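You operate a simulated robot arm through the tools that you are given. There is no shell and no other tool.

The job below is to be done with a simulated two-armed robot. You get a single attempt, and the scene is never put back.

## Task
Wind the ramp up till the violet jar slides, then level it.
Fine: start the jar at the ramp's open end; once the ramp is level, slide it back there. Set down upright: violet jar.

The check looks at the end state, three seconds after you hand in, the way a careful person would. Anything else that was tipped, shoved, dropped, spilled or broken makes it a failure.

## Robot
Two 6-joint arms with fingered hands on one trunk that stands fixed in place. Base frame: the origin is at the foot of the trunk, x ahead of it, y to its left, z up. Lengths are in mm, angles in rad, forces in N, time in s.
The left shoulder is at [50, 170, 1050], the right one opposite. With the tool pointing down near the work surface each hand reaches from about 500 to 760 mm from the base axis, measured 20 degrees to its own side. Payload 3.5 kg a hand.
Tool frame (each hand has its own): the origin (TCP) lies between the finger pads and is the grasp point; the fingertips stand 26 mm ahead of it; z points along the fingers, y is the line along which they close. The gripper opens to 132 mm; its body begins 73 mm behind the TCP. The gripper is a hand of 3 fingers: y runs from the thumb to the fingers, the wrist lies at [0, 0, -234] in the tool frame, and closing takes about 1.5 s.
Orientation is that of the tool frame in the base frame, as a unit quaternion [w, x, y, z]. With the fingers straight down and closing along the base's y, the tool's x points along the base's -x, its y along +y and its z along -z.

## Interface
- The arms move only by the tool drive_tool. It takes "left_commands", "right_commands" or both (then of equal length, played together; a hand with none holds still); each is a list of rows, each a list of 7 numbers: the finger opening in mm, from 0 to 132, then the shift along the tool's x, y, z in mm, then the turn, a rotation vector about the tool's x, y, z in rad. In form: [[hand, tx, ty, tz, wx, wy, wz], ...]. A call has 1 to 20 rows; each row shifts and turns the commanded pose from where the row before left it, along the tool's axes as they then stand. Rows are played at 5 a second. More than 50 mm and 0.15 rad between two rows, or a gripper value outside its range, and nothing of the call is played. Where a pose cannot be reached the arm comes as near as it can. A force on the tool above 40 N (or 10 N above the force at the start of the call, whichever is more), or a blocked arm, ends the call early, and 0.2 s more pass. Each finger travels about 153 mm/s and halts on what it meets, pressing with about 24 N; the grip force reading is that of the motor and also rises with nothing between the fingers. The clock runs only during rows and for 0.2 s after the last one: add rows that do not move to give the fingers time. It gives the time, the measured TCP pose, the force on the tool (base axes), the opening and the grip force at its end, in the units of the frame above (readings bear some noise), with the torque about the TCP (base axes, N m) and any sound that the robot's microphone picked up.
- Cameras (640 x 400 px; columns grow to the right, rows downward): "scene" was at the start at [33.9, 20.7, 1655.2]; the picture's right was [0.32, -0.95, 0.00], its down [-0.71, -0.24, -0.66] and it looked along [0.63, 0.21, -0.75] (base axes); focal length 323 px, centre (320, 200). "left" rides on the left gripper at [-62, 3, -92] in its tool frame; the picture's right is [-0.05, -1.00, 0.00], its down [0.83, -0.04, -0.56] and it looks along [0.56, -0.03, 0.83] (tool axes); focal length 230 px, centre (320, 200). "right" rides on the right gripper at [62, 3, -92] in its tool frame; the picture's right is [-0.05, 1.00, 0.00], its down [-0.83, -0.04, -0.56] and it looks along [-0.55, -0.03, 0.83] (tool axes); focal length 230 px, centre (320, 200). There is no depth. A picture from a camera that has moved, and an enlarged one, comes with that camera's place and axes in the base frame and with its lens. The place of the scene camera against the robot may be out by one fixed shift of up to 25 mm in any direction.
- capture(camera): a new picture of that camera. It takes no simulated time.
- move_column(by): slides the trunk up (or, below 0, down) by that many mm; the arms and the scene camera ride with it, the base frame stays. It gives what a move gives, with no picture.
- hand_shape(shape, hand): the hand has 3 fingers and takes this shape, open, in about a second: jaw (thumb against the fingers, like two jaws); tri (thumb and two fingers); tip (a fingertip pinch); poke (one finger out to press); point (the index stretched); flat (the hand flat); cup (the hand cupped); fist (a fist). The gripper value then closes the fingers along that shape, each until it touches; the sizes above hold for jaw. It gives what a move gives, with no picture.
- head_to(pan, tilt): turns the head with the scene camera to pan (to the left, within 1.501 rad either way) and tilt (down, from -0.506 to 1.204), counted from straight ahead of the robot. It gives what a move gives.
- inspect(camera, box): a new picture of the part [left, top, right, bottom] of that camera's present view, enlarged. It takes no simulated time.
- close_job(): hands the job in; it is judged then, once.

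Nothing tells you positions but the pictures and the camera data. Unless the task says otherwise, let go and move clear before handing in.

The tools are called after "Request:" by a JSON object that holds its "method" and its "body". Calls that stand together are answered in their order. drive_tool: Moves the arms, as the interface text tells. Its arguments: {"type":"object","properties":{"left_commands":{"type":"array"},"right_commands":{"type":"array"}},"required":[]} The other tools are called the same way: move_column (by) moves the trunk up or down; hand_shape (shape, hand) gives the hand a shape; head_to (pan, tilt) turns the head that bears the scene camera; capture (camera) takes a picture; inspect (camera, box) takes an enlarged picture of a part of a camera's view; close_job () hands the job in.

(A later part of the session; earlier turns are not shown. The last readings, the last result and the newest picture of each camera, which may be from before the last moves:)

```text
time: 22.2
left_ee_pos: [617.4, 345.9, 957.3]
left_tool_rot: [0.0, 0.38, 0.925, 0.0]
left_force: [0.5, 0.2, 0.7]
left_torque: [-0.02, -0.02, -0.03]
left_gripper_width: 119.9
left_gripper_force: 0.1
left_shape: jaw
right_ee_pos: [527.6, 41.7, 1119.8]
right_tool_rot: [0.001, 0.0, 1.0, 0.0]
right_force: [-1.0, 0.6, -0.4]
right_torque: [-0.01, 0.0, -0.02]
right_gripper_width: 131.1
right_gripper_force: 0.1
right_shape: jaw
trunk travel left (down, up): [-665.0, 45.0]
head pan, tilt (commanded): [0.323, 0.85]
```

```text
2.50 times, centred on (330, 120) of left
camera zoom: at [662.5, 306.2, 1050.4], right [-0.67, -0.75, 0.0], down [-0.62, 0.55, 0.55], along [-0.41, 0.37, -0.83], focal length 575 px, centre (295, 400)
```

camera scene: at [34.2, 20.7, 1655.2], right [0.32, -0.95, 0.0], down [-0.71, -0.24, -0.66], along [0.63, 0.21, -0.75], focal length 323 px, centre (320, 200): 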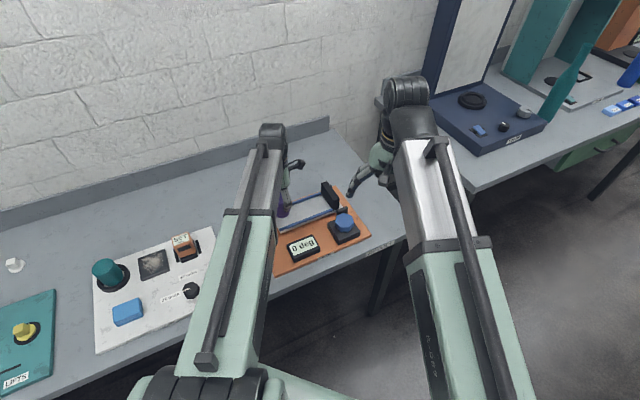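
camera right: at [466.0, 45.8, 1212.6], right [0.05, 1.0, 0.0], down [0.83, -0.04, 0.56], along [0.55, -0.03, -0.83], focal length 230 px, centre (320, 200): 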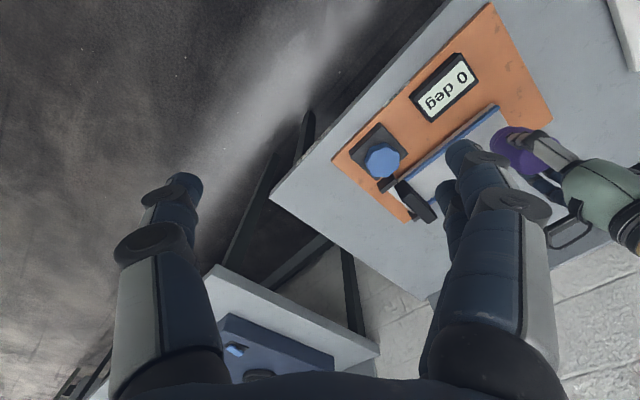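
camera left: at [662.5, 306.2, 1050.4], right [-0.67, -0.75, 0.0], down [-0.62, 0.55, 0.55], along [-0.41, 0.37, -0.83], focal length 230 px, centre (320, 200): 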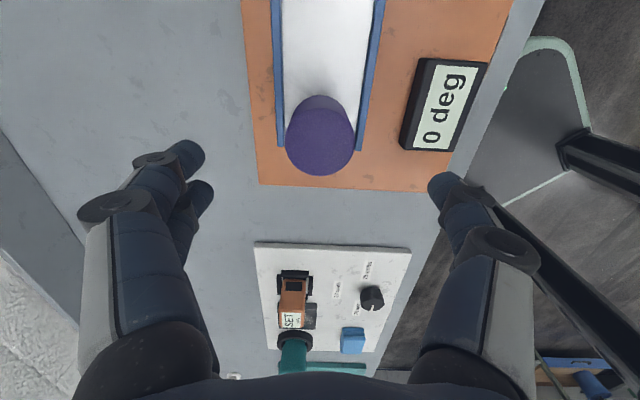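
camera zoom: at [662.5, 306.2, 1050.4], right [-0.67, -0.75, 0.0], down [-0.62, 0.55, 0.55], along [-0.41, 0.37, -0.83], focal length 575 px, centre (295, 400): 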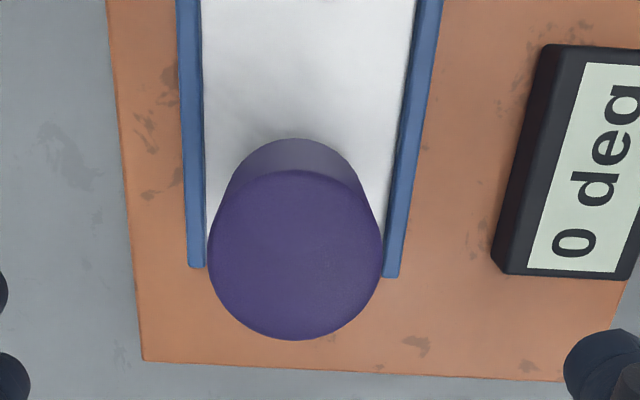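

The start position is recorded: the jar's centre is ≈(615,347), about 32 mm in from the open end, centred between the rails. Next I raise the left hand as a lookout and bring the right hand above the knob.

Request:
{"method": "drive_tool", "body": {"left_commands": [[120, 0, 0, -30, 0, 0, 0], [120, 0, 0, -30, 0, 0, 0], [120, 0, 0, -30, 0, 0, 0], [120, 0, 0, -20, 0, 0, 0], [120, 0, 0, 0, 0, 0, 0], [120, 0, 0, 0, 0, 0, 0], [120, 0, 0, 0, 0, 0, 0]], "right_commands": [[131, -19, 18.2, 20, 0, 0, 0], [131, -19, 18.2, 30, 0, 0, 0], [131, -19, 18.2, 30, 0, 0, 0], [131, -19, 18.2, 30, 0, 0, 0], [131, -19, 18.2, 30, 0, 0, 0], [131, -19, 18.2, 30, 0, 0, 0], [131, 0, 0, 0, 0, 0, 0]]}}

Request:
{"method": "capture", "body": {"camera": "right"}}

Request:
{"method": "capture", "body": {"camera": "left"}}

Request:
{"method": "capture", "body": {"camera": "scene"}}

```text
time: 23.8
left_ee_pos: [617.5, 344.0, 1064.4]
left_tool_rot: [0.0, 0.38, 0.925, 0.0]
left_force: [0.5, -0.5, -0.1]
left_torque: [-0.02, 0.01, -0.02]
left_gripper_width: 119.9
left_gripper_force: 0.0
left_shape: jaw
right_ee_pos: [644.3, 152.8, 945.6]
right_tool_rot: [0.0, 0.0, 1.0, 0.0]
right_force: [0.1, -0.2, -0.7]
right_torque: [-0.03, 0.01, -0.03]
right_gripper_width: 131.1
right_gripper_force: 0.0
right_shape: jaw
trunk travel left (down, up): [-665.0, 45.0]
head pan, tilt (commanded): [0.323, 0.85]
```

```text
taken
camera right: at [582.3, 155.9, 1038.7], right [0.05, 1.0, 0.0], down [0.83, -0.04, 0.56], along [0.55, -0.03, -0.83], focal length 230 px, centre (320, 200)
```

right: 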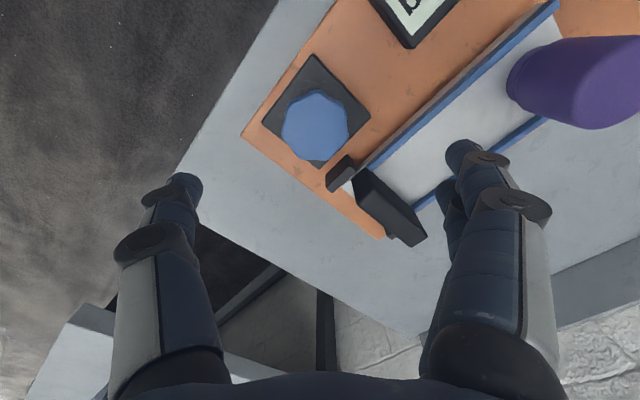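

```text
taken
camera left: at [664.1, 303.9, 1158.6], right [-0.67, -0.75, 0.0], down [-0.62, 0.55, 0.55], along [-0.41, 0.37, -0.83], focal length 230 px, centre (320, 200)
```

left: 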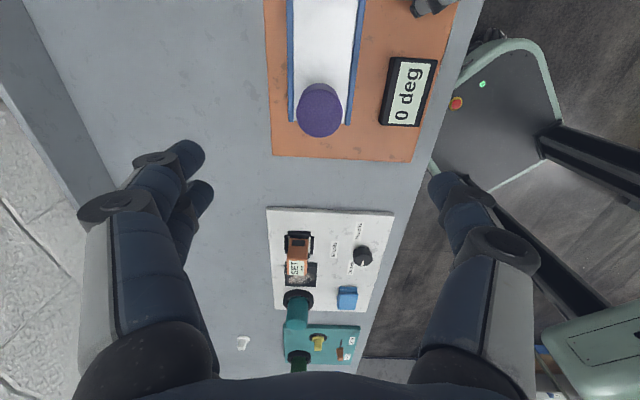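

```text
taken
camera scene: at [33.7, 20.5, 1655.2], right [0.32, -0.95, 0.0], down [-0.71, -0.24, -0.66], along [0.63, 0.21, -0.75], focal length 323 px, centre (320, 200)
```

scene: 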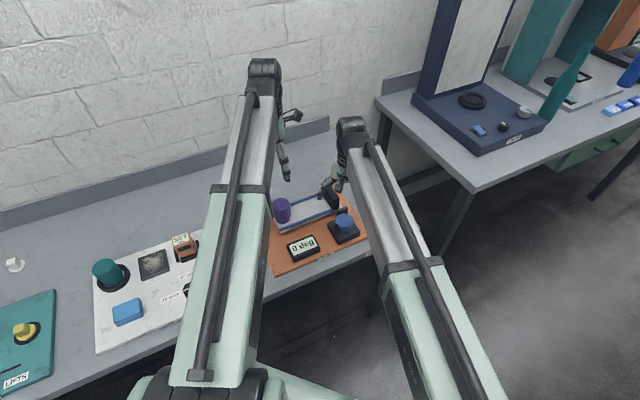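

The right hand hovers over the knob, and the left camera reads the display and the jar well. I'll zoom on the knob and the bracket next to it.

Request:
{"method": "inspect", "body": {"camera": "right", "box": [230, 40, 450, 250]}}

Request:
{"method": "inspect", "body": {"camera": "scene", "box": [290, 170, 390, 260]}}

```text
1.90 times, centred on (340, 145) of right
camera zoom: at [582.3, 155.9, 1038.7], right [0.05, 1.0, 0.0], down [0.83, -0.04, 0.56], along [0.55, -0.03, -0.83], focal length 438 px, centre (282, 305)
```

zoom: 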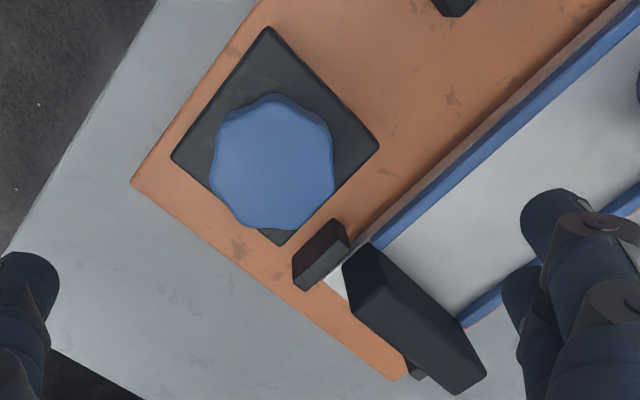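

```text
4.44 times, centred on (340, 215) of scene
camera zoom: at [33.7, 20.5, 1655.2], right [0.32, -0.95, 0.0], down [-0.71, -0.24, -0.66], along [0.63, 0.21, -0.75], focal length 1434 px, centre (231, 133)
```

zoom: 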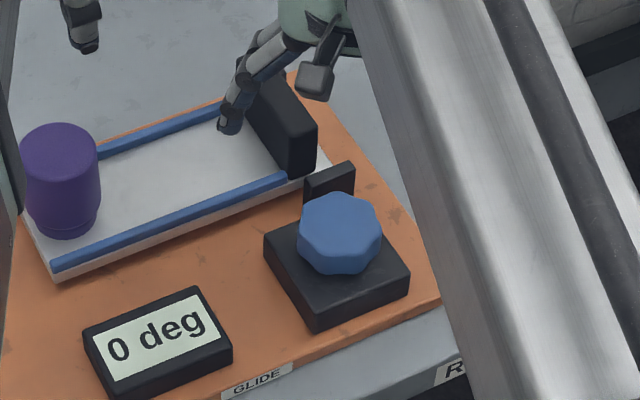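

Knob centre ≈(644.5,148.5), about 61 mm across with its top at z≈821; a bracket stands about 52 mm from the axis toward the ramp. I'll centre the right hand, narrow the opening, and descend partway.

Request:
{"method": "drive_tool", "body": {"right_commands": [[115, 0, -4, 0, 0, 0, 0], [95, 0, 0, 20, 0, 0, 0], [95, 0, 0, 30, 0, 0, 0], [95, 0, 0, 20, 0, 0, 0], [95, 0, 0, 0, 0, 0, 0]]}}

Request:
{"method": "capture", "body": {"camera": "right"}}

Request:
{"method": "inspect", "body": {"camera": "scene", "box": [270, 150, 390, 260]}}

```text
time: 25.0
left_ee_pos: [619.8, 344.7, 1064.8]
left_tool_rot: [0.0, 0.379, 0.925, -0.001]
left_force: [0.0, -0.8, -0.7]
left_torque: [0.01, -0.02, 0.02]
left_gripper_width: 119.5
left_gripper_force: 0.0
left_shape: jaw
right_ee_pos: [645.2, 146.7, 881.2]
right_tool_rot: [0.0, 0.0, 1.0, 0.0]
right_force: [-1.1, 0.6, 0.2]
right_torque: [-0.02, 0.0, 0.01]
right_gripper_width: 95.3
right_gripper_force: 0.1
right_shape: jaw
trunk travel left (down, up): [-665.0, 45.0]
head pan, tilt (commanded): [0.323, 0.85]
```

```text
taken
camera right: at [584.2, 151.0, 973.1], right [0.05, 1.0, 0.0], down [0.83, -0.04, 0.56], along [0.55, -0.03, -0.83], focal length 230 px, centre (320, 200)
```

right: 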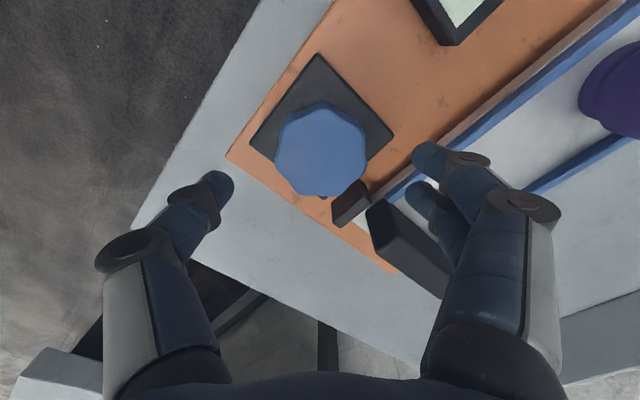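

```text
3.64 times, centred on (330, 205) of scene
camera zoom: at [33.9, 20.7, 1655.2], right [0.32, -0.95, 0.0], down [-0.71, -0.24, -0.66], along [0.63, 0.21, -0.75], focal length 1173 px, centre (284, 182)
```

zoom: 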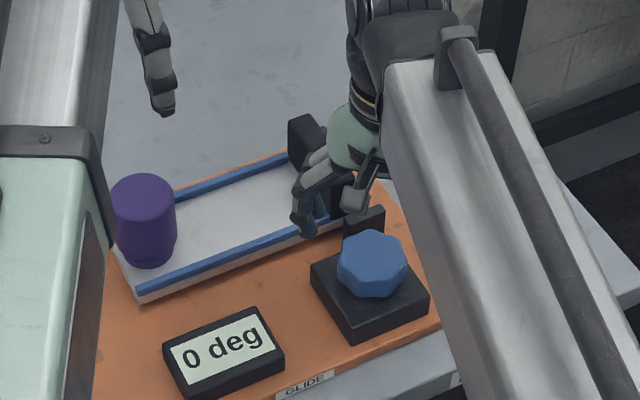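

The knob is lined up with the hand's axis to within a millimetre or so. I'll descend the last 47 mm.

Request:
{"method": "drive_tool", "body": {"right_commands": [[95, 0, 0, 20, 0, 0, 0], [95, 0, 0, 17, 0, 0, 0], [95, 0, 0, 10, 0, 0, 0], [95, 0, 0, 0, 0, 0, 0]]}}

Request:
{"method": "capture", "body": {"camera": "right"}}

Request:
{"method": "inspect", "body": {"camera": "scene", "box": [270, 150, 390, 260]}}

```text
time: 26.0
left_ee_pos: [619.4, 343.7, 1065.2]
left_tool_rot: [0.0, 0.379, 0.925, 0.0]
left_force: [-0.4, 0.0, 0.4]
left_torque: [0.01, -0.01, 0.04]
left_gripper_width: 119.9
left_gripper_force: 0.0
left_shape: jaw
right_ee_pos: [642.4, 146.7, 833.0]
right_tool_rot: [0.001, 0.0, 1.0, 0.0]
right_force: [-0.6, 0.3, 0.0]
right_torque: [0.02, 0.03, -0.02]
right_gripper_width: 95.4
right_gripper_force: 0.1
right_shape: jaw
trunk travel left (down, up): [-665.0, 45.0]
head pan, tilt (commanded): [0.323, 0.85]
```

```text
taken
camera right: at [581.0, 150.4, 925.7], right [0.05, 1.0, 0.0], down [0.83, -0.04, 0.56], along [0.55, -0.03, -0.83], focal length 230 px, centre (320, 200)
```

right: 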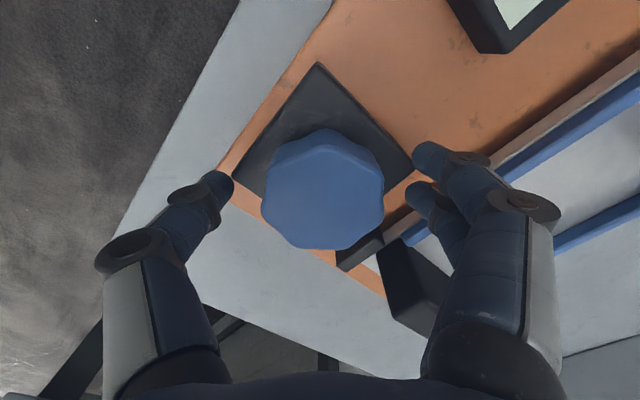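

```text
3.64 times, centred on (330, 205) of scene
camera zoom: at [33.9, 20.7, 1655.2], right [0.32, -0.95, 0.0], down [-0.71, -0.24, -0.66], along [0.63, 0.21, -0.75], focal length 1173 px, centre (284, 182)
```

zoom: 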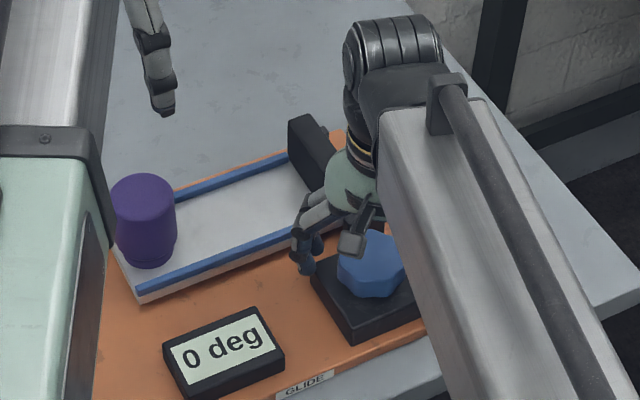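

The fingers straddle the knob evenly. I'll trim 2 mm and close on it.

Request:
{"method": "drive_tool", "body": {"right_commands": [[85, -2, 1, 0, 0, 0, 0], [70, 0, 0, 0, 0, 0, 0], [55, 0, 0, 0, 0, 0, 0], [40, 0, 0, 0, 0, 0, 0], [40, 0, 0, 0, 0, 0, 0], [40, 0, 0, 0, 0, 0, 0], [40, 0, 0, 0, 0, 0, 0]]}}

Request:
{"method": "capture", "body": {"camera": "right"}}

Request:
{"method": "inspect", "body": {"camera": "left", "box": [230, 0, 480, 170]}}

```text
time: 27.6
left_ee_pos: [619.1, 344.0, 1064.9]
left_tool_rot: [0.0, 0.381, 0.925, 0.0]
left_force: [-0.1, 0.1, 1.3]
left_torque: [0.0, 0.03, 0.01]
left_gripper_width: 119.7
left_gripper_force: 0.1
left_shape: jaw
right_ee_pos: [642.6, 147.2, 832.8]
right_tool_rot: [0.0, -0.001, 1.0, 0.0]
right_force: [-0.3, 0.2, -2.6]
right_torque: [0.02, 0.02, 0.04]
right_gripper_width: 48.4
right_gripper_force: 23.8
right_shape: jaw
trunk travel left (down, up): [-665.0, 45.0]
head pan, tilt (commanded): [0.323, 0.85]
```

```text
taken
camera right: at [582.7, 150.9, 926.7], right [0.05, 1.0, 0.0], down [0.83, -0.04, 0.56], along [0.55, -0.03, -0.83], focal length 230 px, centre (320, 200)
```

right: 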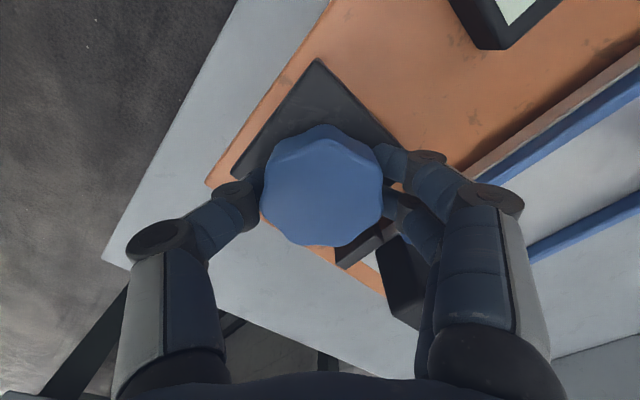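

```text
2.35 times, centred on (355, 85) of left
camera zoom: at [664.4, 304.1, 1158.3], right [-0.67, -0.75, 0.0], down [-0.62, 0.55, 0.55], along [-0.41, 0.37, -0.83], focal length 541 px, centre (238, 471)
```

zoom: 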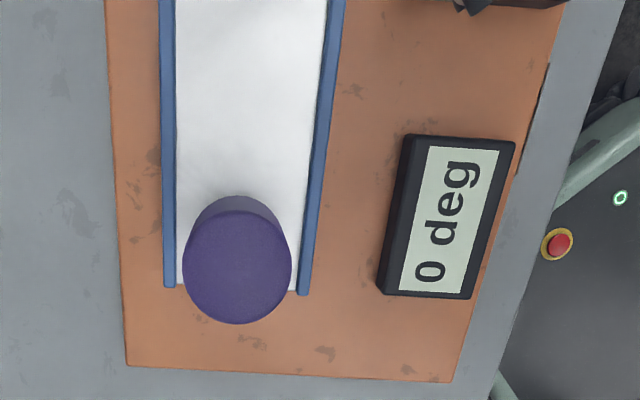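

The knob is gripped at about 24 N. I'll test with a small clockwise turn (as seen from above) and read the display.

Request:
{"method": "drive_tool", "body": {"right_commands": [[40, 0, 0, 0, 0, 0, 0.1], [40, 0, 0, 0, 0, 0, 0.1], [40, 0, 0, 0, 0, 0, 0.1], [40, 0, 0, 0, 0, 0, 0]]}}

Request:
{"method": "capture", "body": {"camera": "right"}}

Request:
{"method": "inspect", "body": {"camera": "left", "box": [230, 0, 480, 170]}}

```text
time: 28.6
left_ee_pos: [617.9, 343.7, 1065.6]
left_tool_rot: [0.001, 0.38, 0.925, 0.001]
left_force: [0.2, -0.5, 0.4]
left_torque: [0.0, 0.01, 0.0]
left_gripper_width: 119.8
left_gripper_force: 0.0
left_shape: jaw
right_ee_pos: [643.9, 147.3, 833.1]
right_tool_rot: [0.0, 0.15, 0.989, 0.0]
right_force: [-6.0, -2.8, 4.4]
right_torque: [-0.14, 0.11, 0.11]
right_gripper_width: 48.1
right_gripper_force: 23.6
right_shape: jaw
trunk travel left (down, up): [-665.0, 45.0]
head pan, tilt (commanded): [0.323, 0.85]
```

```text
taken
camera right: at [586.3, 169.3, 926.3], right [0.35, 0.94, 0.0], down [0.78, -0.29, 0.56], along [0.52, -0.19, -0.83], focal length 230 px, centre (320, 200)
```

right: 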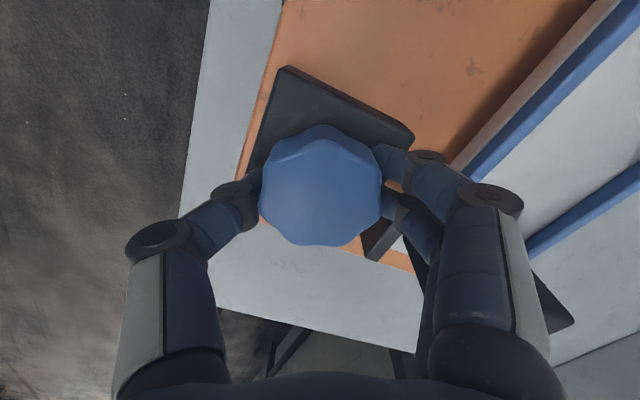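

```text
2.35 times, centred on (355, 85) of left
camera zoom: at [663.6, 303.7, 1159.0], right [-0.67, -0.75, 0.0], down [-0.62, 0.55, 0.55], along [-0.41, 0.37, -0.83], focal length 541 px, centre (238, 471)
```

zoom: 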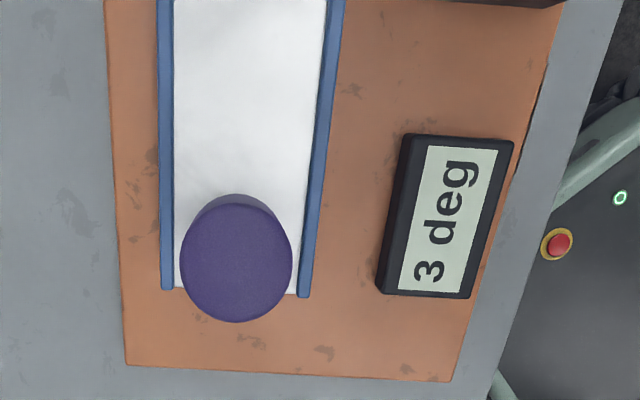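

Turning clockwise raises the ramp by 3° per 0.3 rad. I'll release to see whether the setting holds by itself before planning regrips.

Request:
{"method": "drive_tool", "body": {"right_commands": [[60, 0, 0, 0, 0, 0, 0], [75, 0, 0, 0, 0, 0, 0], [88, 0, 0, 0, 0, 0, 0], [88, 0, 0, 0, 0, 0, 0]]}}

Request:
{"method": "capture", "body": {"camera": "right"}}

Request:
{"method": "inspect", "body": {"camera": "left", "box": [230, 0, 480, 170]}}

```text
time: 29.6
left_ee_pos: [618.2, 343.7, 1065.3]
left_tool_rot: [-0.001, 0.38, 0.925, 0.0]
left_force: [-0.3, -0.3, -0.3]
left_torque: [0.01, 0.0, -0.02]
left_gripper_width: 119.8
left_gripper_force: 0.1
left_shape: jaw
right_ee_pos: [644.3, 148.0, 833.8]
right_tool_rot: [-0.001, 0.15, 0.989, 0.0]
right_force: [-0.1, 0.1, -0.3]
right_torque: [0.02, -0.01, 0.0]
right_gripper_width: 87.4
right_gripper_force: 0.0
right_shape: jaw
trunk travel left (down, up): [-665.0, 45.0]
head pan, tilt (commanded): [0.323, 0.85]
```

```text
taken
camera right: at [587.1, 169.6, 925.6], right [0.34, 0.94, 0.0], down [0.78, -0.29, 0.56], along [0.52, -0.19, -0.83], focal length 230 px, centre (320, 200)
```

right: 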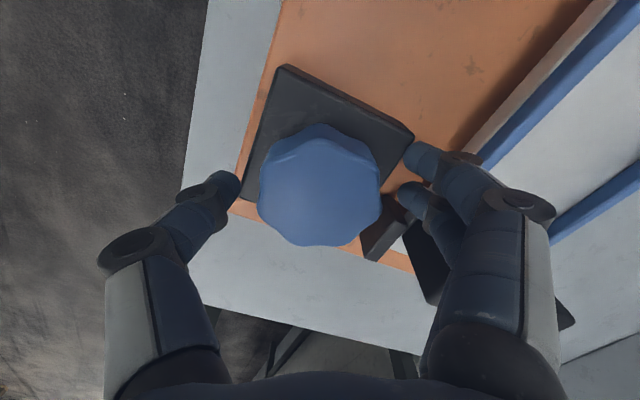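

```text
2.35 times, centred on (355, 85) of left
camera zoom: at [664.3, 304.1, 1158.4], right [-0.67, -0.75, 0.0], down [-0.62, 0.55, 0.55], along [-0.41, 0.37, -0.83], focal length 541 px, centre (238, 471)
```

zoom: 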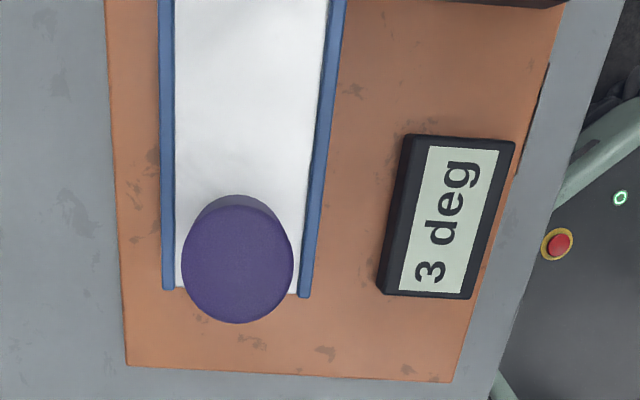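

The ramp holds at 3° with the knob released. I'll swing the open hand back counter-clockwise so the next stroke can wind farther.

Request:
{"method": "drive_tool", "body": {"right_commands": [[88, 0, 0, 0, 0, 0, -0.14], [88, 0, 0, 0, 0, 0, -0.14], [88, 0, 0, 0, 0, 0, -0.14], [88, 0, 0, 0, 0, 0, -0.14], [88, 0, 0, 0, 0, 0, -0.14], [88, 0, 0, 0, 0, 0, -0.14], [88, 0, 0, 0, 0, 0, -0.14], [88, 0, 0, 0, 0, 0, -0.14], [88, 0, 0, 0, 0, 0, -0.14], [88, 0, 0, 0, 0, 0, 0]]}}

Request:
{"method": "capture", "body": {"camera": "right"}}

Request:
{"method": "inspect", "body": {"camera": "left", "box": [230, 0, 480, 170]}}

Request:
{"method": "inspect", "body": {"camera": "scene", "box": [250, 130, 410, 260]}}

```text
time: 31.8
left_ee_pos: [619.2, 344.6, 1064.7]
left_tool_rot: [0.0, 0.381, 0.925, 0.0]
left_force: [0.3, 0.5, -0.4]
left_torque: [0.03, 0.03, 0.02]
left_gripper_width: 119.8
left_gripper_force: 0.0
left_shape: jaw
right_ee_pos: [643.5, 147.9, 832.4]
right_tool_rot: [0.0, -0.463, 0.887, 0.0]
right_force: [0.4, 0.6, 0.5]
right_torque: [0.0, 0.01, 0.0]
right_gripper_width: 87.5
right_gripper_force: 0.0
right_shape: jaw
trunk travel left (down, up): [-665.0, 45.0]
head pan, tilt (commanded): [0.323, 0.85]
```

```text
taken
camera right: at [606.5, 100.3, 925.3], right [-0.79, 0.61, 0.0], down [0.51, 0.66, 0.56], along [0.34, 0.44, -0.83], focal length 230 px, centre (320, 200)
```

right: 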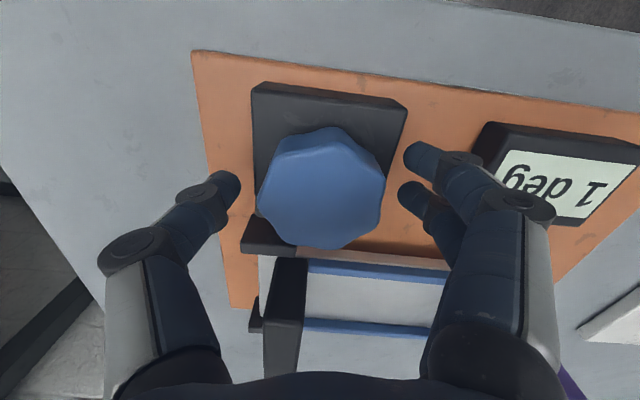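

```text
2.35 times, centred on (355, 85) of left
camera zoom: at [664.4, 304.1, 1158.4], right [-0.67, -0.75, 0.0], down [-0.62, 0.55, 0.55], along [-0.41, 0.37, -0.83], focal length 541 px, centre (238, 471)
```

zoom: 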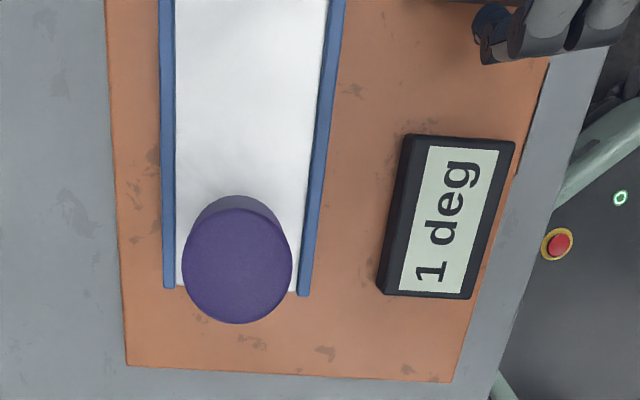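

```text
3.08 times, centred on (330, 195) of scene
camera zoom: at [34.0, 20.7, 1655.2], right [0.32, -0.95, 0.0], down [-0.71, -0.24, -0.66], along [0.63, 0.21, -0.75], focal length 993 px, centre (289, 215)
```

zoom: 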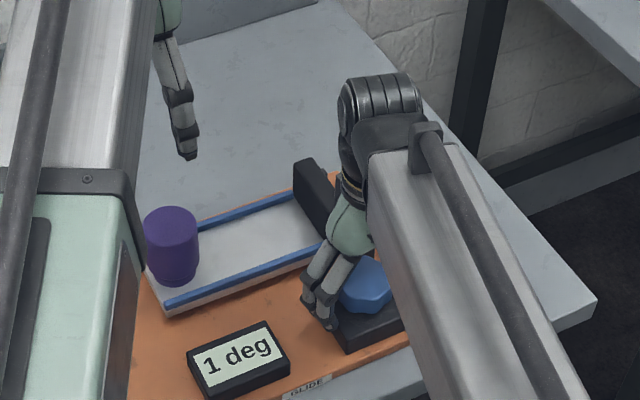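

The display fell from 3° to 1° while the hand turned back; I want to know if the ramp sinks by itself or the fingers dragged the knob. I'll wait a second and read again.

Request:
{"method": "drive_tool", "body": {"right_commands": [[88, 0, 0, 0, 0, 0, 0], [88, 0, 0, 0, 0, 0, 0], [88, 0, 0, 0, 0, 0, 0], [88, 0, 0, 0, 0, 0, 0], [88, 0, 0, 0, 0, 0, 0], [88, 0, 0, 0, 0, 0, 0]]}}

Request:
{"method": "inspect", "body": {"camera": "left", "box": [230, 0, 480, 170]}}

Request:
{"method": "inspect", "body": {"camera": "right", "box": [200, 80, 460, 270]}}

```text
time: 33.2
left_ee_pos: [619.8, 343.9, 1064.1]
left_tool_rot: [0.0, 0.38, 0.925, 0.0]
left_force: [-0.1, 0.2, -0.2]
left_torque: [0.02, -0.02, -0.03]
left_gripper_width: 119.8
left_gripper_force: 0.1
left_shape: jaw
right_ee_pos: [644.4, 149.3, 833.0]
right_tool_rot: [0.0, -0.462, 0.887, 0.0]
right_force: [0.1, 0.0, 1.2]
right_torque: [0.01, 0.04, -0.05]
right_gripper_width: 87.9
right_gripper_force: 0.1
right_shape: jaw
trunk travel left (down, up): [-665.0, 45.0]
head pan, tilt (commanded): [0.323, 0.85]
```

```text
2.35 times, centred on (355, 85) of left
camera zoom: at [664.4, 304.1, 1158.4], right [-0.67, -0.75, 0.0], down [-0.62, 0.55, 0.55], along [-0.41, 0.37, -0.83], focal length 541 px, centre (238, 471)
```

zoom: 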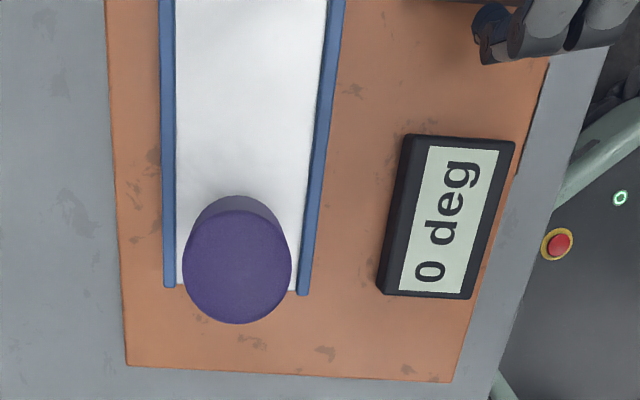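

```text
2.11 times, centred on (330, 175) of right
camera zoom: at [606.4, 100.4, 925.3], right [-0.79, 0.62, 0.0], down [0.51, 0.66, 0.56], along [0.34, 0.44, -0.83], focal length 484 px, centre (299, 253)
```

zoom: 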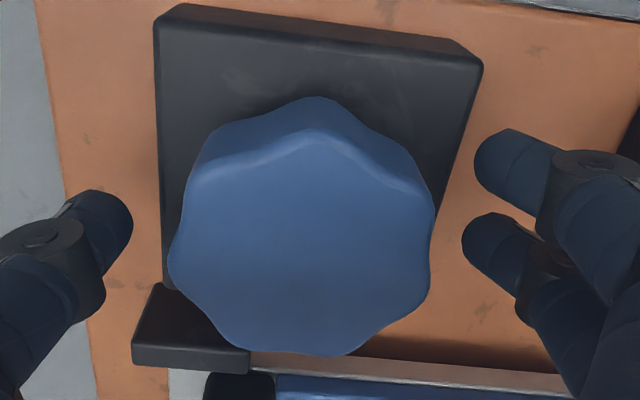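

The ramp sinks slowly on its own when released, so I'll do it in one continuous held stroke: start far counter-clockwise and turn clockwise without letting go. I'll rotate the open hand another 25° counter-clockwise.

Request:
{"method": "drive_tool", "body": {"right_commands": [[88, 0, 0, 0, 0, 0, -0.14], [88, 0, 0, 0, 0, 0, -0.14], [88, 0, 0, 0, 0, 0, -0.14], [88, 0, 0, 0, 0, 0, 0]]}}

Request:
{"method": "capture", "body": {"camera": "right"}}

```text
time: 34.2
left_ee_pos: [619.3, 343.1, 1065.4]
left_tool_rot: [0.0, 0.38, 0.925, 0.0]
left_force: [-0.7, -0.7, 0.1]
left_torque: [0.02, 0.03, 0.01]
left_gripper_width: 119.7
left_gripper_force: 0.1
left_shape: jaw
right_ee_pos: [646.4, 149.4, 833.4]
right_tool_rot: [0.001, -0.637, 0.771, -0.001]
right_force: [0.6, 0.1, -0.3]
right_torque: [-0.02, 0.0, 0.02]
right_gripper_width: 87.7
right_gripper_force: 0.0
right_shape: jaw
trunk travel left (down, up): [-665.0, 45.0]
head pan, tilt (commanded): [0.323, 0.85]
```

```text
taken
camera right: at [630.1, 90.2, 925.6], right [-0.97, 0.24, 0.0], down [0.2, 0.81, 0.56], along [0.13, 0.54, -0.83], focal length 230 px, centre (320, 200)
```

right: 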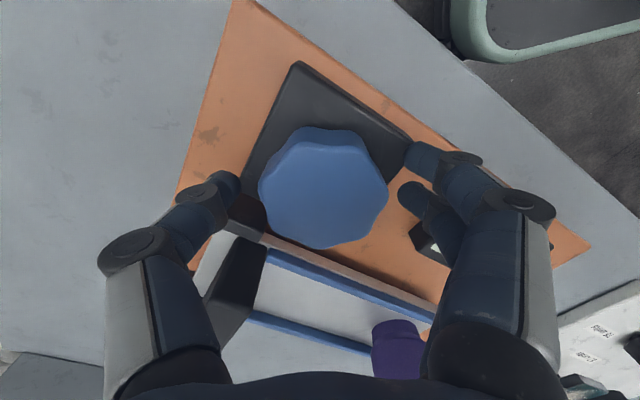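

The hand is at +79°, clear of the bracket. I'll close and start winding clockwise to about 9°, holding.

Request:
{"method": "drive_tool", "body": {"right_commands": [[75, 0, 0, 0, 0, 0, 0], [60, 0, 0, 0, 0, 0, 0], [45, 0, 0, 0, 0, 0, 0], [40, 0, 0, 0, 0, 0, 0], [40, 0, 0, 0, 0, 0, 0], [40, 0, 0, 0, 0, 0, 0], [40, 0, 0, 0, 0, 0, 0]]}}

Request:
{"method": "capture", "body": {"camera": "right"}}

Request:
{"method": "drive_tool", "body": {"right_commands": [[40, 0, 0, 0, 0, 0, 0.08], [40, 0, 0, 0, 0, 0, 0.08], [40, 0, 0, 0, 0, 0, 0.08], [40, 0, 0, 0, 0, 0, 0.08], [40, 0, 0, 0, 0, 0, 0.08], [40, 0, 0, 0, 0, 0, 0.08], [40, 0, 0, 0, 0, 0, 0.08], [40, 0, 0, 0, 0, 0, 0.08]]}}

Request:
{"method": "capture", "body": {"camera": "right"}}

Request:
{"method": "inspect", "body": {"camera": "left", "box": [230, 0, 480, 170]}}

```text
time: 35.8
left_ee_pos: [619.8, 343.9, 1065.0]
left_tool_rot: [0.0, 0.379, 0.925, 0.0]
left_force: [-0.8, 0.2, -0.4]
left_torque: [-0.01, -0.03, 0.02]
left_gripper_width: 119.8
left_gripper_force: 0.0
left_shape: jaw
right_ee_pos: [645.0, 150.4, 833.3]
right_tool_rot: [0.001, -0.636, 0.771, 0.0]
right_force: [0.0, 0.7, -3.1]
right_torque: [0.06, -0.06, 0.06]
right_gripper_width: 47.8
right_gripper_force: 23.6
right_shape: jaw
trunk travel left (down, up): [-665.0, 45.0]
head pan, tilt (commanded): [0.323, 0.85]
```

```text
taken
camera right: at [630.0, 90.4, 925.4], right [-0.97, 0.24, 0.0], down [0.2, 0.81, 0.56], along [0.13, 0.54, -0.83], focal length 230 px, centre (320, 200)
```

right: 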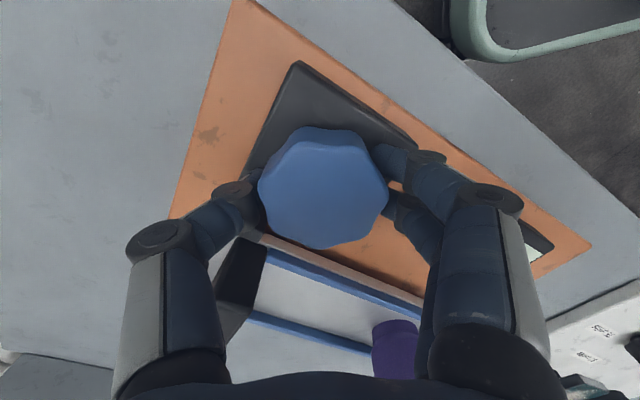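

```text
time: 37.6
left_ee_pos: [619.1, 342.7, 1064.8]
left_tool_rot: [-0.001, 0.379, 0.925, 0.001]
left_force: [0.1, 0.4, 0.0]
left_torque: [0.0, 0.0, 0.01]
left_gripper_width: 119.5
left_gripper_force: 0.0
left_shape: jaw
right_ee_pos: [644.6, 148.2, 832.7]
right_tool_rot: [0.0, -0.361, 0.933, -0.001]
right_force: [5.6, 1.4, 0.1]
right_torque: [-0.02, -0.14, 0.1]
right_gripper_width: 48.3
right_gripper_force: 24.2
right_shape: jaw
trunk travel left (down, up): [-665.0, 45.0]
head pan, tilt (commanded): [0.323, 0.85]
```

```text
taken
camera right: at [597.3, 109.9, 925.2], right [-0.63, 0.77, 0.0], down [0.64, 0.53, 0.56], along [0.43, 0.35, -0.83], focal length 230 px, centre (320, 200)
```

right: 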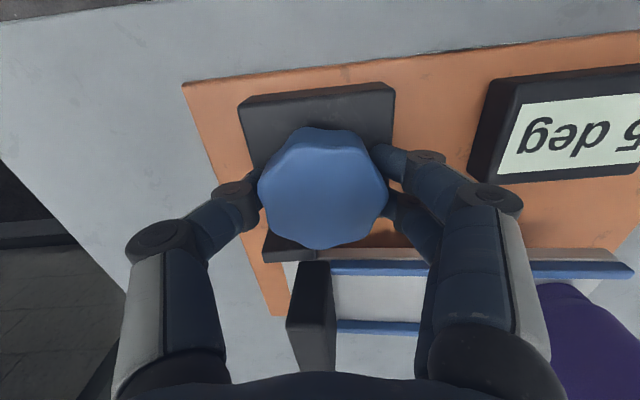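

```text
2.35 times, centred on (355, 85) of left
camera zoom: at [664.8, 304.1, 1158.2], right [-0.67, -0.75, 0.0], down [-0.62, 0.55, 0.55], along [-0.41, 0.37, -0.83], focal length 541 px, centre (238, 471)
```

zoom: 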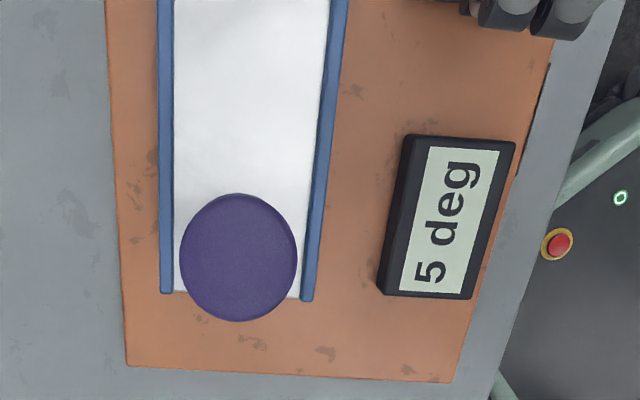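

At 5° now with the jar still in place, about 6.8° of knob per degree of ramp. I'll keep winding.

Request:
{"method": "drive_tool", "body": {"right_commands": [[40, 0, 0, 0, 0, 0, 0.08], [40, 0, 0, 0, 0, 0, 0.08], [40, 0, 0, 0, 0, 0, 0.08], [40, 0, 0, 0, 0, 0, 0.08], [40, 0, 0, 0, 0, 0, 0.08], [40, 0, 0, 0, 0, 0, 0.08]]}}

Request:
{"method": "capture", "body": {"camera": "right"}}

Request:
{"method": "inspect", "body": {"camera": "left", "box": [230, 0, 480, 170]}}

```text
time: 39.0
left_ee_pos: [619.4, 343.7, 1065.6]
left_tool_rot: [0.0, 0.381, 0.925, 0.0]
left_force: [0.7, -0.2, 0.3]
left_torque: [-0.01, 0.0, -0.01]
left_gripper_width: 120.0
left_gripper_force: 0.1
left_shape: jaw
right_ee_pos: [645.4, 149.3, 832.7]
right_tool_rot: [0.0, -0.129, 0.992, 0.0]
right_force: [3.4, -3.3, -5.3]
right_torque: [-0.12, -0.05, 0.09]
right_gripper_width: 48.0
right_gripper_force: 23.8
right_shape: jaw
trunk travel left (down, up): [-665.0, 45.0]
head pan, tilt (commanded): [0.323, 0.85]
```

```text
taken
camera right: at [584.8, 135.6, 925.6], right [-0.21, 0.98, 0.0], down [0.81, 0.17, 0.55], along [0.54, 0.11, -0.83], focal length 230 px, centre (320, 200)
```

right: 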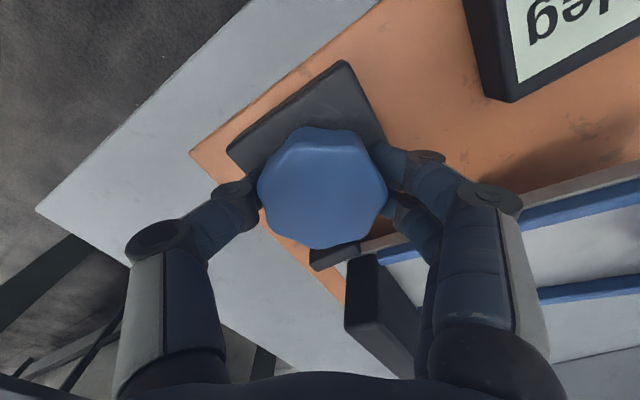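

```text
2.35 times, centred on (355, 85) of left
camera zoom: at [664.9, 303.9, 1158.0], right [-0.67, -0.75, 0.0], down [-0.62, 0.55, 0.55], along [-0.41, 0.37, -0.83], focal length 541 px, centre (238, 471)
```

zoom: 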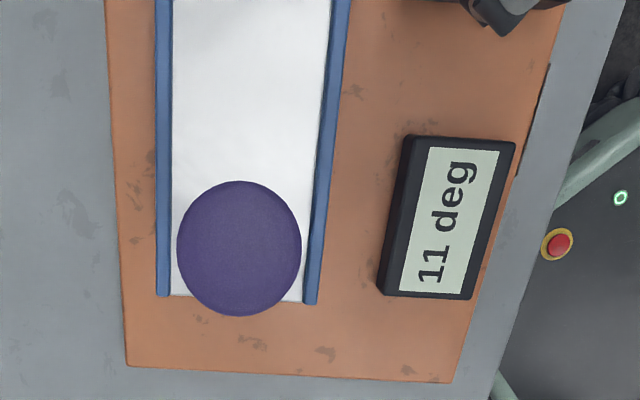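

At 11° the jar hasn't slid yet. I'll continue in smaller steps.

Request:
{"method": "drive_tool", "body": {"right_commands": [[40, 0, 0, 0, 0, 0, 0.06], [40, 0, 0, 0, 0, 0, 0.06], [40, 0, 0, 0, 0, 0, 0.06], [40, 0, 0, 0, 0, 0, 0.06], [40, 0, 0, 0, 0, 0, 0]]}}

Request:
{"method": "inspect", "body": {"camera": "left", "box": [230, 0, 480, 170]}}

Request:
{"method": "capture", "body": {"camera": "right"}}

```text
time: 40.2
left_ee_pos: [619.7, 343.3, 1065.0]
left_tool_rot: [0.0, 0.38, 0.925, 0.0]
left_force: [-0.2, 0.6, 0.4]
left_torque: [-0.04, 0.0, 0.03]
left_gripper_width: 119.8
left_gripper_force: 0.0
left_shape: jaw
right_ee_pos: [645.7, 148.0, 834.0]
right_tool_rot: [-0.001, -0.01, 1.0, 0.0]
right_force: [-2.3, -7.0, -5.9]
right_torque: [-0.2, 0.04, 0.12]
right_gripper_width: 47.6
right_gripper_force: 23.7
right_shape: jaw
trunk travel left (down, up): [-665.0, 45.0]
head pan, tilt (commanded): [0.323, 0.85]
```

```text
2.35 times, centred on (355, 85) of left
camera zoom: at [664.6, 303.6, 1158.3], right [-0.67, -0.75, 0.0], down [-0.62, 0.55, 0.55], along [-0.41, 0.37, -0.83], focal length 541 px, centre (238, 471)
```

zoom: 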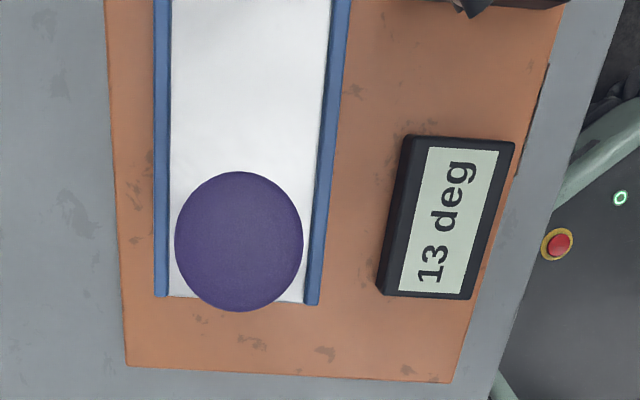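

```text
taken
camera right: at [583.5, 150.7, 925.8], right [0.03, 1.0, 0.0], down [0.83, -0.03, 0.55], along [0.55, -0.02, -0.83], focal length 230 px, centre (320, 200)
```

right: 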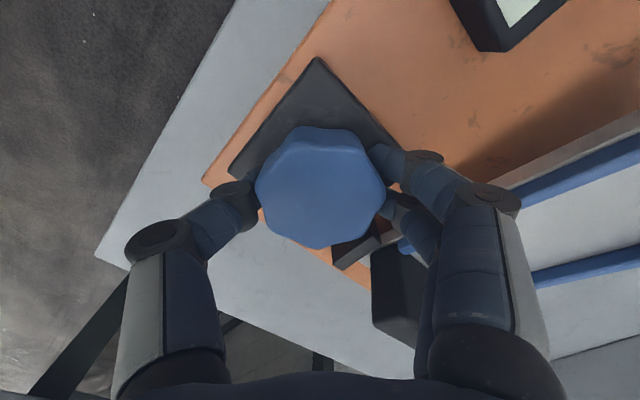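

At 13° (6:1 ratio) the jar still rests by the open end. I'll continue in 1–2° steps.

Request:
{"method": "drive_tool", "body": {"right_commands": [[40, 0, 0, 0, 0, 0, 0.05], [40, 0, 0, 0, 0, 0, 0.05], [40, 0, 0, 0, 0, 0, 0.05], [40, 0, 0, 0, 0, 0, 0.05], [40, 0, 0, 0, 0, 0, 0]]}}

Request:
{"method": "inspect", "body": {"camera": "left", "box": [230, 0, 480, 170]}}

Request:
{"method": "capture", "body": {"camera": "right"}}

```text
time: 41.4
left_ee_pos: [618.4, 345.5, 1065.4]
left_tool_rot: [0.0, 0.381, 0.925, 0.0]
left_force: [0.3, 0.0, -0.4]
left_torque: [0.03, 0.01, 0.0]
left_gripper_width: 119.9
left_gripper_force: 0.0
left_shape: jaw
right_ee_pos: [646.1, 148.5, 832.7]
right_tool_rot: [0.001, 0.089, 0.996, 0.0]
right_force: [-2.8, -6.4, -5.0]
right_torque: [-0.21, 0.06, 0.1]
right_gripper_width: 47.5
right_gripper_force: 24.1
right_shape: jaw
trunk travel left (down, up): [-665.0, 45.0]
head pan, tilt (commanded): [0.323, 0.85]
```

```text
2.35 times, centred on (355, 85) of left
camera zoom: at [664.6, 303.7, 1158.3], right [-0.67, -0.75, 0.0], down [-0.62, 0.55, 0.55], along [-0.41, 0.37, -0.83], focal length 541 px, centre (238, 471)
```

zoom: 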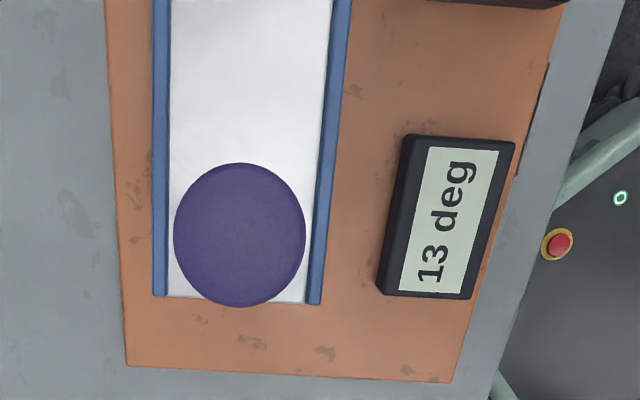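

```text
taken
camera right: at [585.0, 162.7, 925.8], right [0.23, 0.97, 0.0], down [0.81, -0.19, 0.55], along [0.54, -0.13, -0.83], focal length 230 px, centre (320, 200)
```

right: 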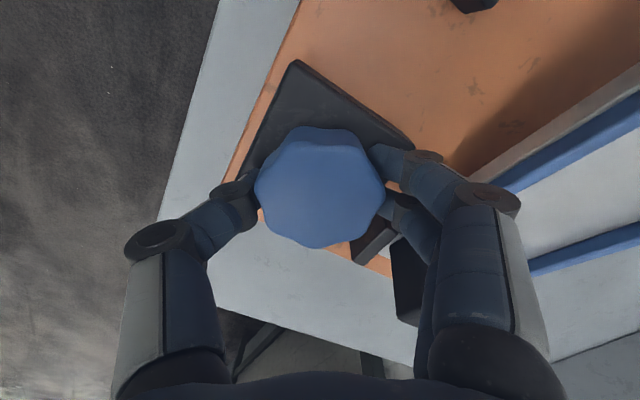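

The ramp rose in the picture but the display still shows 13; it may lag. I'll wait briefly and re-read.

Request:
{"method": "drive_tool", "body": {"right_commands": [[40, 0, 0, 0, 0, 0, 0], [40, 0, 0, 0, 0, 0, 0], [40, 0, 0, 0, 0, 0, 0]]}}

Request:
{"method": "inspect", "body": {"camera": "left", "box": [230, 0, 480, 170]}}

Request:
{"method": "inspect", "body": {"camera": "scene", "box": [240, 130, 420, 260]}}

```text
time: 42.2
left_ee_pos: [618.5, 343.4, 1064.2]
left_tool_rot: [0.0, 0.381, 0.925, 0.0]
left_force: [-0.3, 0.8, 0.9]
left_torque: [0.0, 0.02, 0.01]
left_gripper_width: 119.8
left_gripper_force: 0.0
left_shape: jaw
right_ee_pos: [645.2, 148.6, 833.7]
right_tool_rot: [0.0, 0.09, 0.996, 0.001]
right_force: [-2.6, -5.3, -6.2]
right_torque: [-0.19, 0.07, 0.12]
right_gripper_width: 47.8
right_gripper_force: 24.1
right_shape: jaw
trunk travel left (down, up): [-665.0, 45.0]
head pan, tilt (commanded): [0.323, 0.85]
```

```text
2.35 times, centred on (355, 85) of left
camera zoom: at [664.6, 303.8, 1158.3], right [-0.67, -0.75, 0.0], down [-0.62, 0.55, 0.55], along [-0.41, 0.37, -0.83], focal length 541 px, centre (238, 471)
```

zoom: 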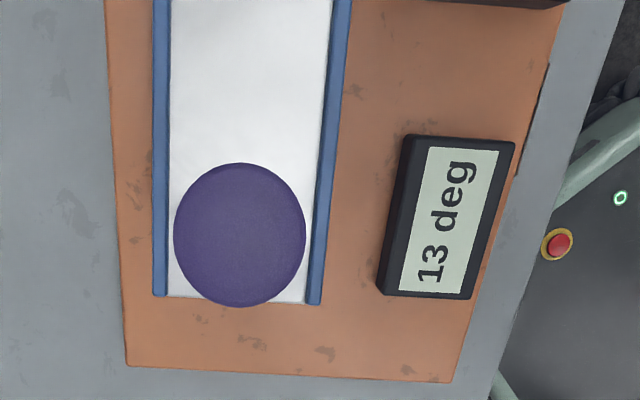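

```text
3.08 times, centred on (330, 195) of scene
camera zoom: at [34.3, 20.2, 1655.2], right [0.32, -0.95, 0.0], down [-0.71, -0.24, -0.66], along [0.63, 0.21, -0.75], focal length 993 px, centre (289, 215)
```

zoom: 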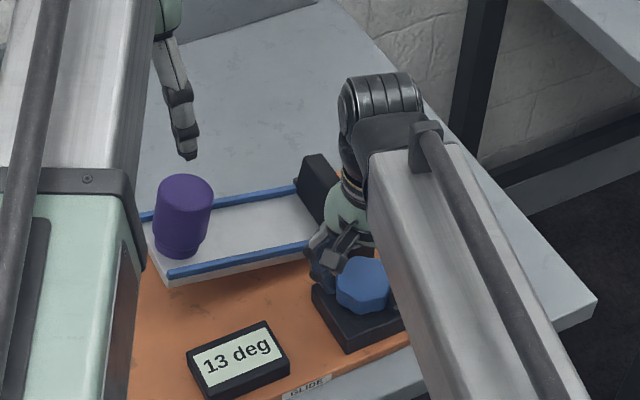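

The display may update unevenly; the picture shows the ramp clearly raised and the jar still holding. I'll keep winding in small steps.

Request:
{"method": "drive_tool", "body": {"right_commands": [[40, 0, 0, 0, 0, 0, 0.05], [40, 0, 0, 0, 0, 0, 0.05], [40, 0, 0, 0, 0, 0, 0.05], [40, 0, 0, 0, 0, 0, 0], [40, 0, 0, 0, 0, 0, 0]]}}

Request:
{"method": "inspect", "body": {"camera": "left", "box": [230, 0, 480, 170]}}

Request:
{"method": "capture", "body": {"camera": "right"}}

```text
time: 43.4
left_ee_pos: [618.6, 343.6, 1065.0]
left_tool_rot: [0.001, 0.379, 0.925, 0.0]
left_force: [0.5, 0.4, -0.1]
left_torque: [0.03, -0.01, -0.03]
left_gripper_width: 120.0
left_gripper_force: 0.0
left_shape: jaw
right_ee_pos: [646.2, 148.2, 832.9]
right_tool_rot: [0.0, 0.164, 0.987, 0.0]
right_force: [-3.1, -8.0, -4.5]
right_torque: [-0.24, 0.1, 0.09]
right_gripper_width: 47.6
right_gripper_force: 23.9
right_shape: jaw
trunk travel left (down, up): [-665.0, 45.0]
head pan, tilt (commanded): [0.323, 0.85]
```

```text
2.35 times, centred on (355, 85) of left
camera zoom: at [664.5, 303.5, 1158.5], right [-0.67, -0.75, 0.0], down [-0.62, 0.55, 0.55], along [-0.41, 0.37, -0.83], focal length 541 px, centre (238, 471)
```

zoom: 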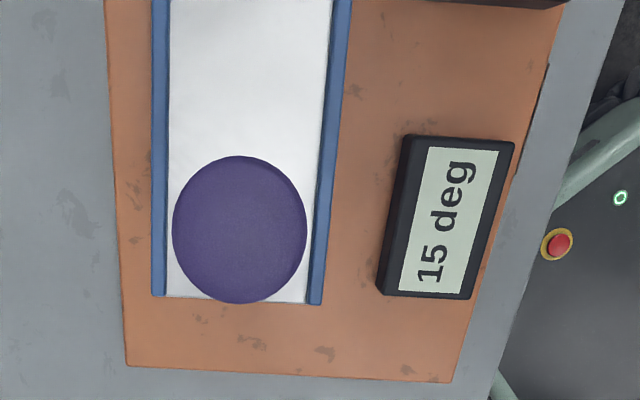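

```text
taken
camera right: at [587.8, 171.5, 925.7], right [0.37, 0.93, 0.0], down [0.77, -0.31, 0.56], along [0.52, -0.21, -0.83], focal length 230 px, centre (320, 200)
```

right: 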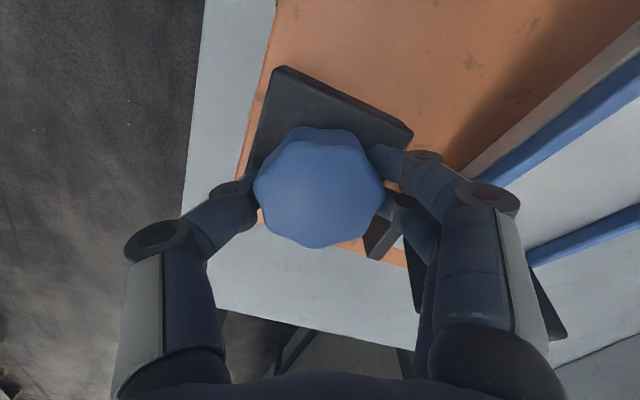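

It reads 15° and the jar has not moved. I'll continue.

Request:
{"method": "drive_tool", "body": {"right_commands": [[40, 0, 0, 0, 0, 0, 0.05], [40, 0, 0, 0, 0, 0, 0.05], [40, 0, 0, 0, 0, 0, 0.05], [40, 0, 0, 0, 0, 0, 0], [40, 0, 0, 0, 0, 0, 0]]}}

Request:
{"method": "inspect", "body": {"camera": "left", "box": [230, 0, 480, 170]}}

Request:
{"method": "capture", "body": {"camera": "right"}}

```text
time: 44.6
left_ee_pos: [619.7, 343.6, 1066.1]
left_tool_rot: [0.001, 0.38, 0.925, 0.0]
left_force: [-0.4, -0.2, -0.8]
left_torque: [-0.01, 0.01, -0.05]
left_gripper_width: 119.7
left_gripper_force: 0.0
left_shape: jaw
right_ee_pos: [646.0, 148.7, 832.6]
right_tool_rot: [0.0, 0.237, 0.971, 0.0]
right_force: [-3.0, -6.9, -4.3]
right_torque: [-0.22, 0.08, 0.09]
right_gripper_width: 47.6
right_gripper_force: 23.8
right_shape: jaw
trunk travel left (down, up): [-665.0, 45.0]
head pan, tilt (commanded): [0.323, 0.85]
```

```text
2.35 times, centred on (355, 85) of left
camera zoom: at [664.4, 303.6, 1158.5], right [-0.67, -0.75, 0.0], down [-0.62, 0.55, 0.55], along [-0.41, 0.37, -0.83], focal length 541 px, centre (238, 471)
```

zoom: 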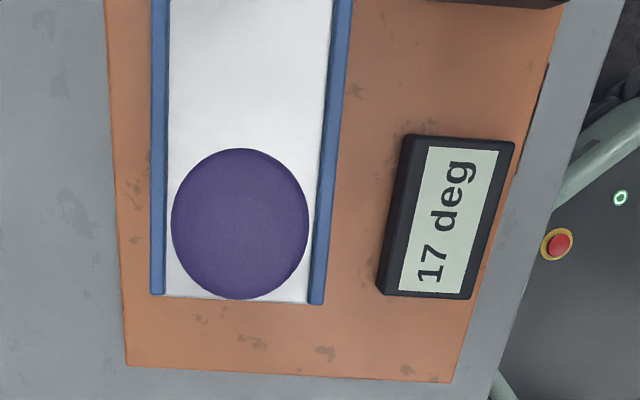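

```text
taken
camera right: at [591.8, 179.5, 925.7], right [0.51, 0.86, 0.0], down [0.72, -0.42, 0.55], along [0.48, -0.28, -0.83], focal length 230 px, centre (320, 200)
```

right: 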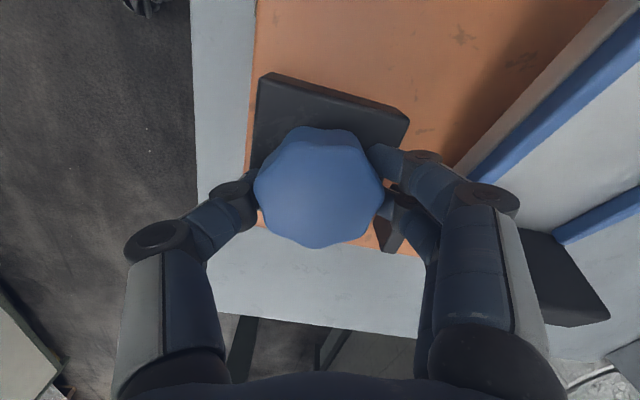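

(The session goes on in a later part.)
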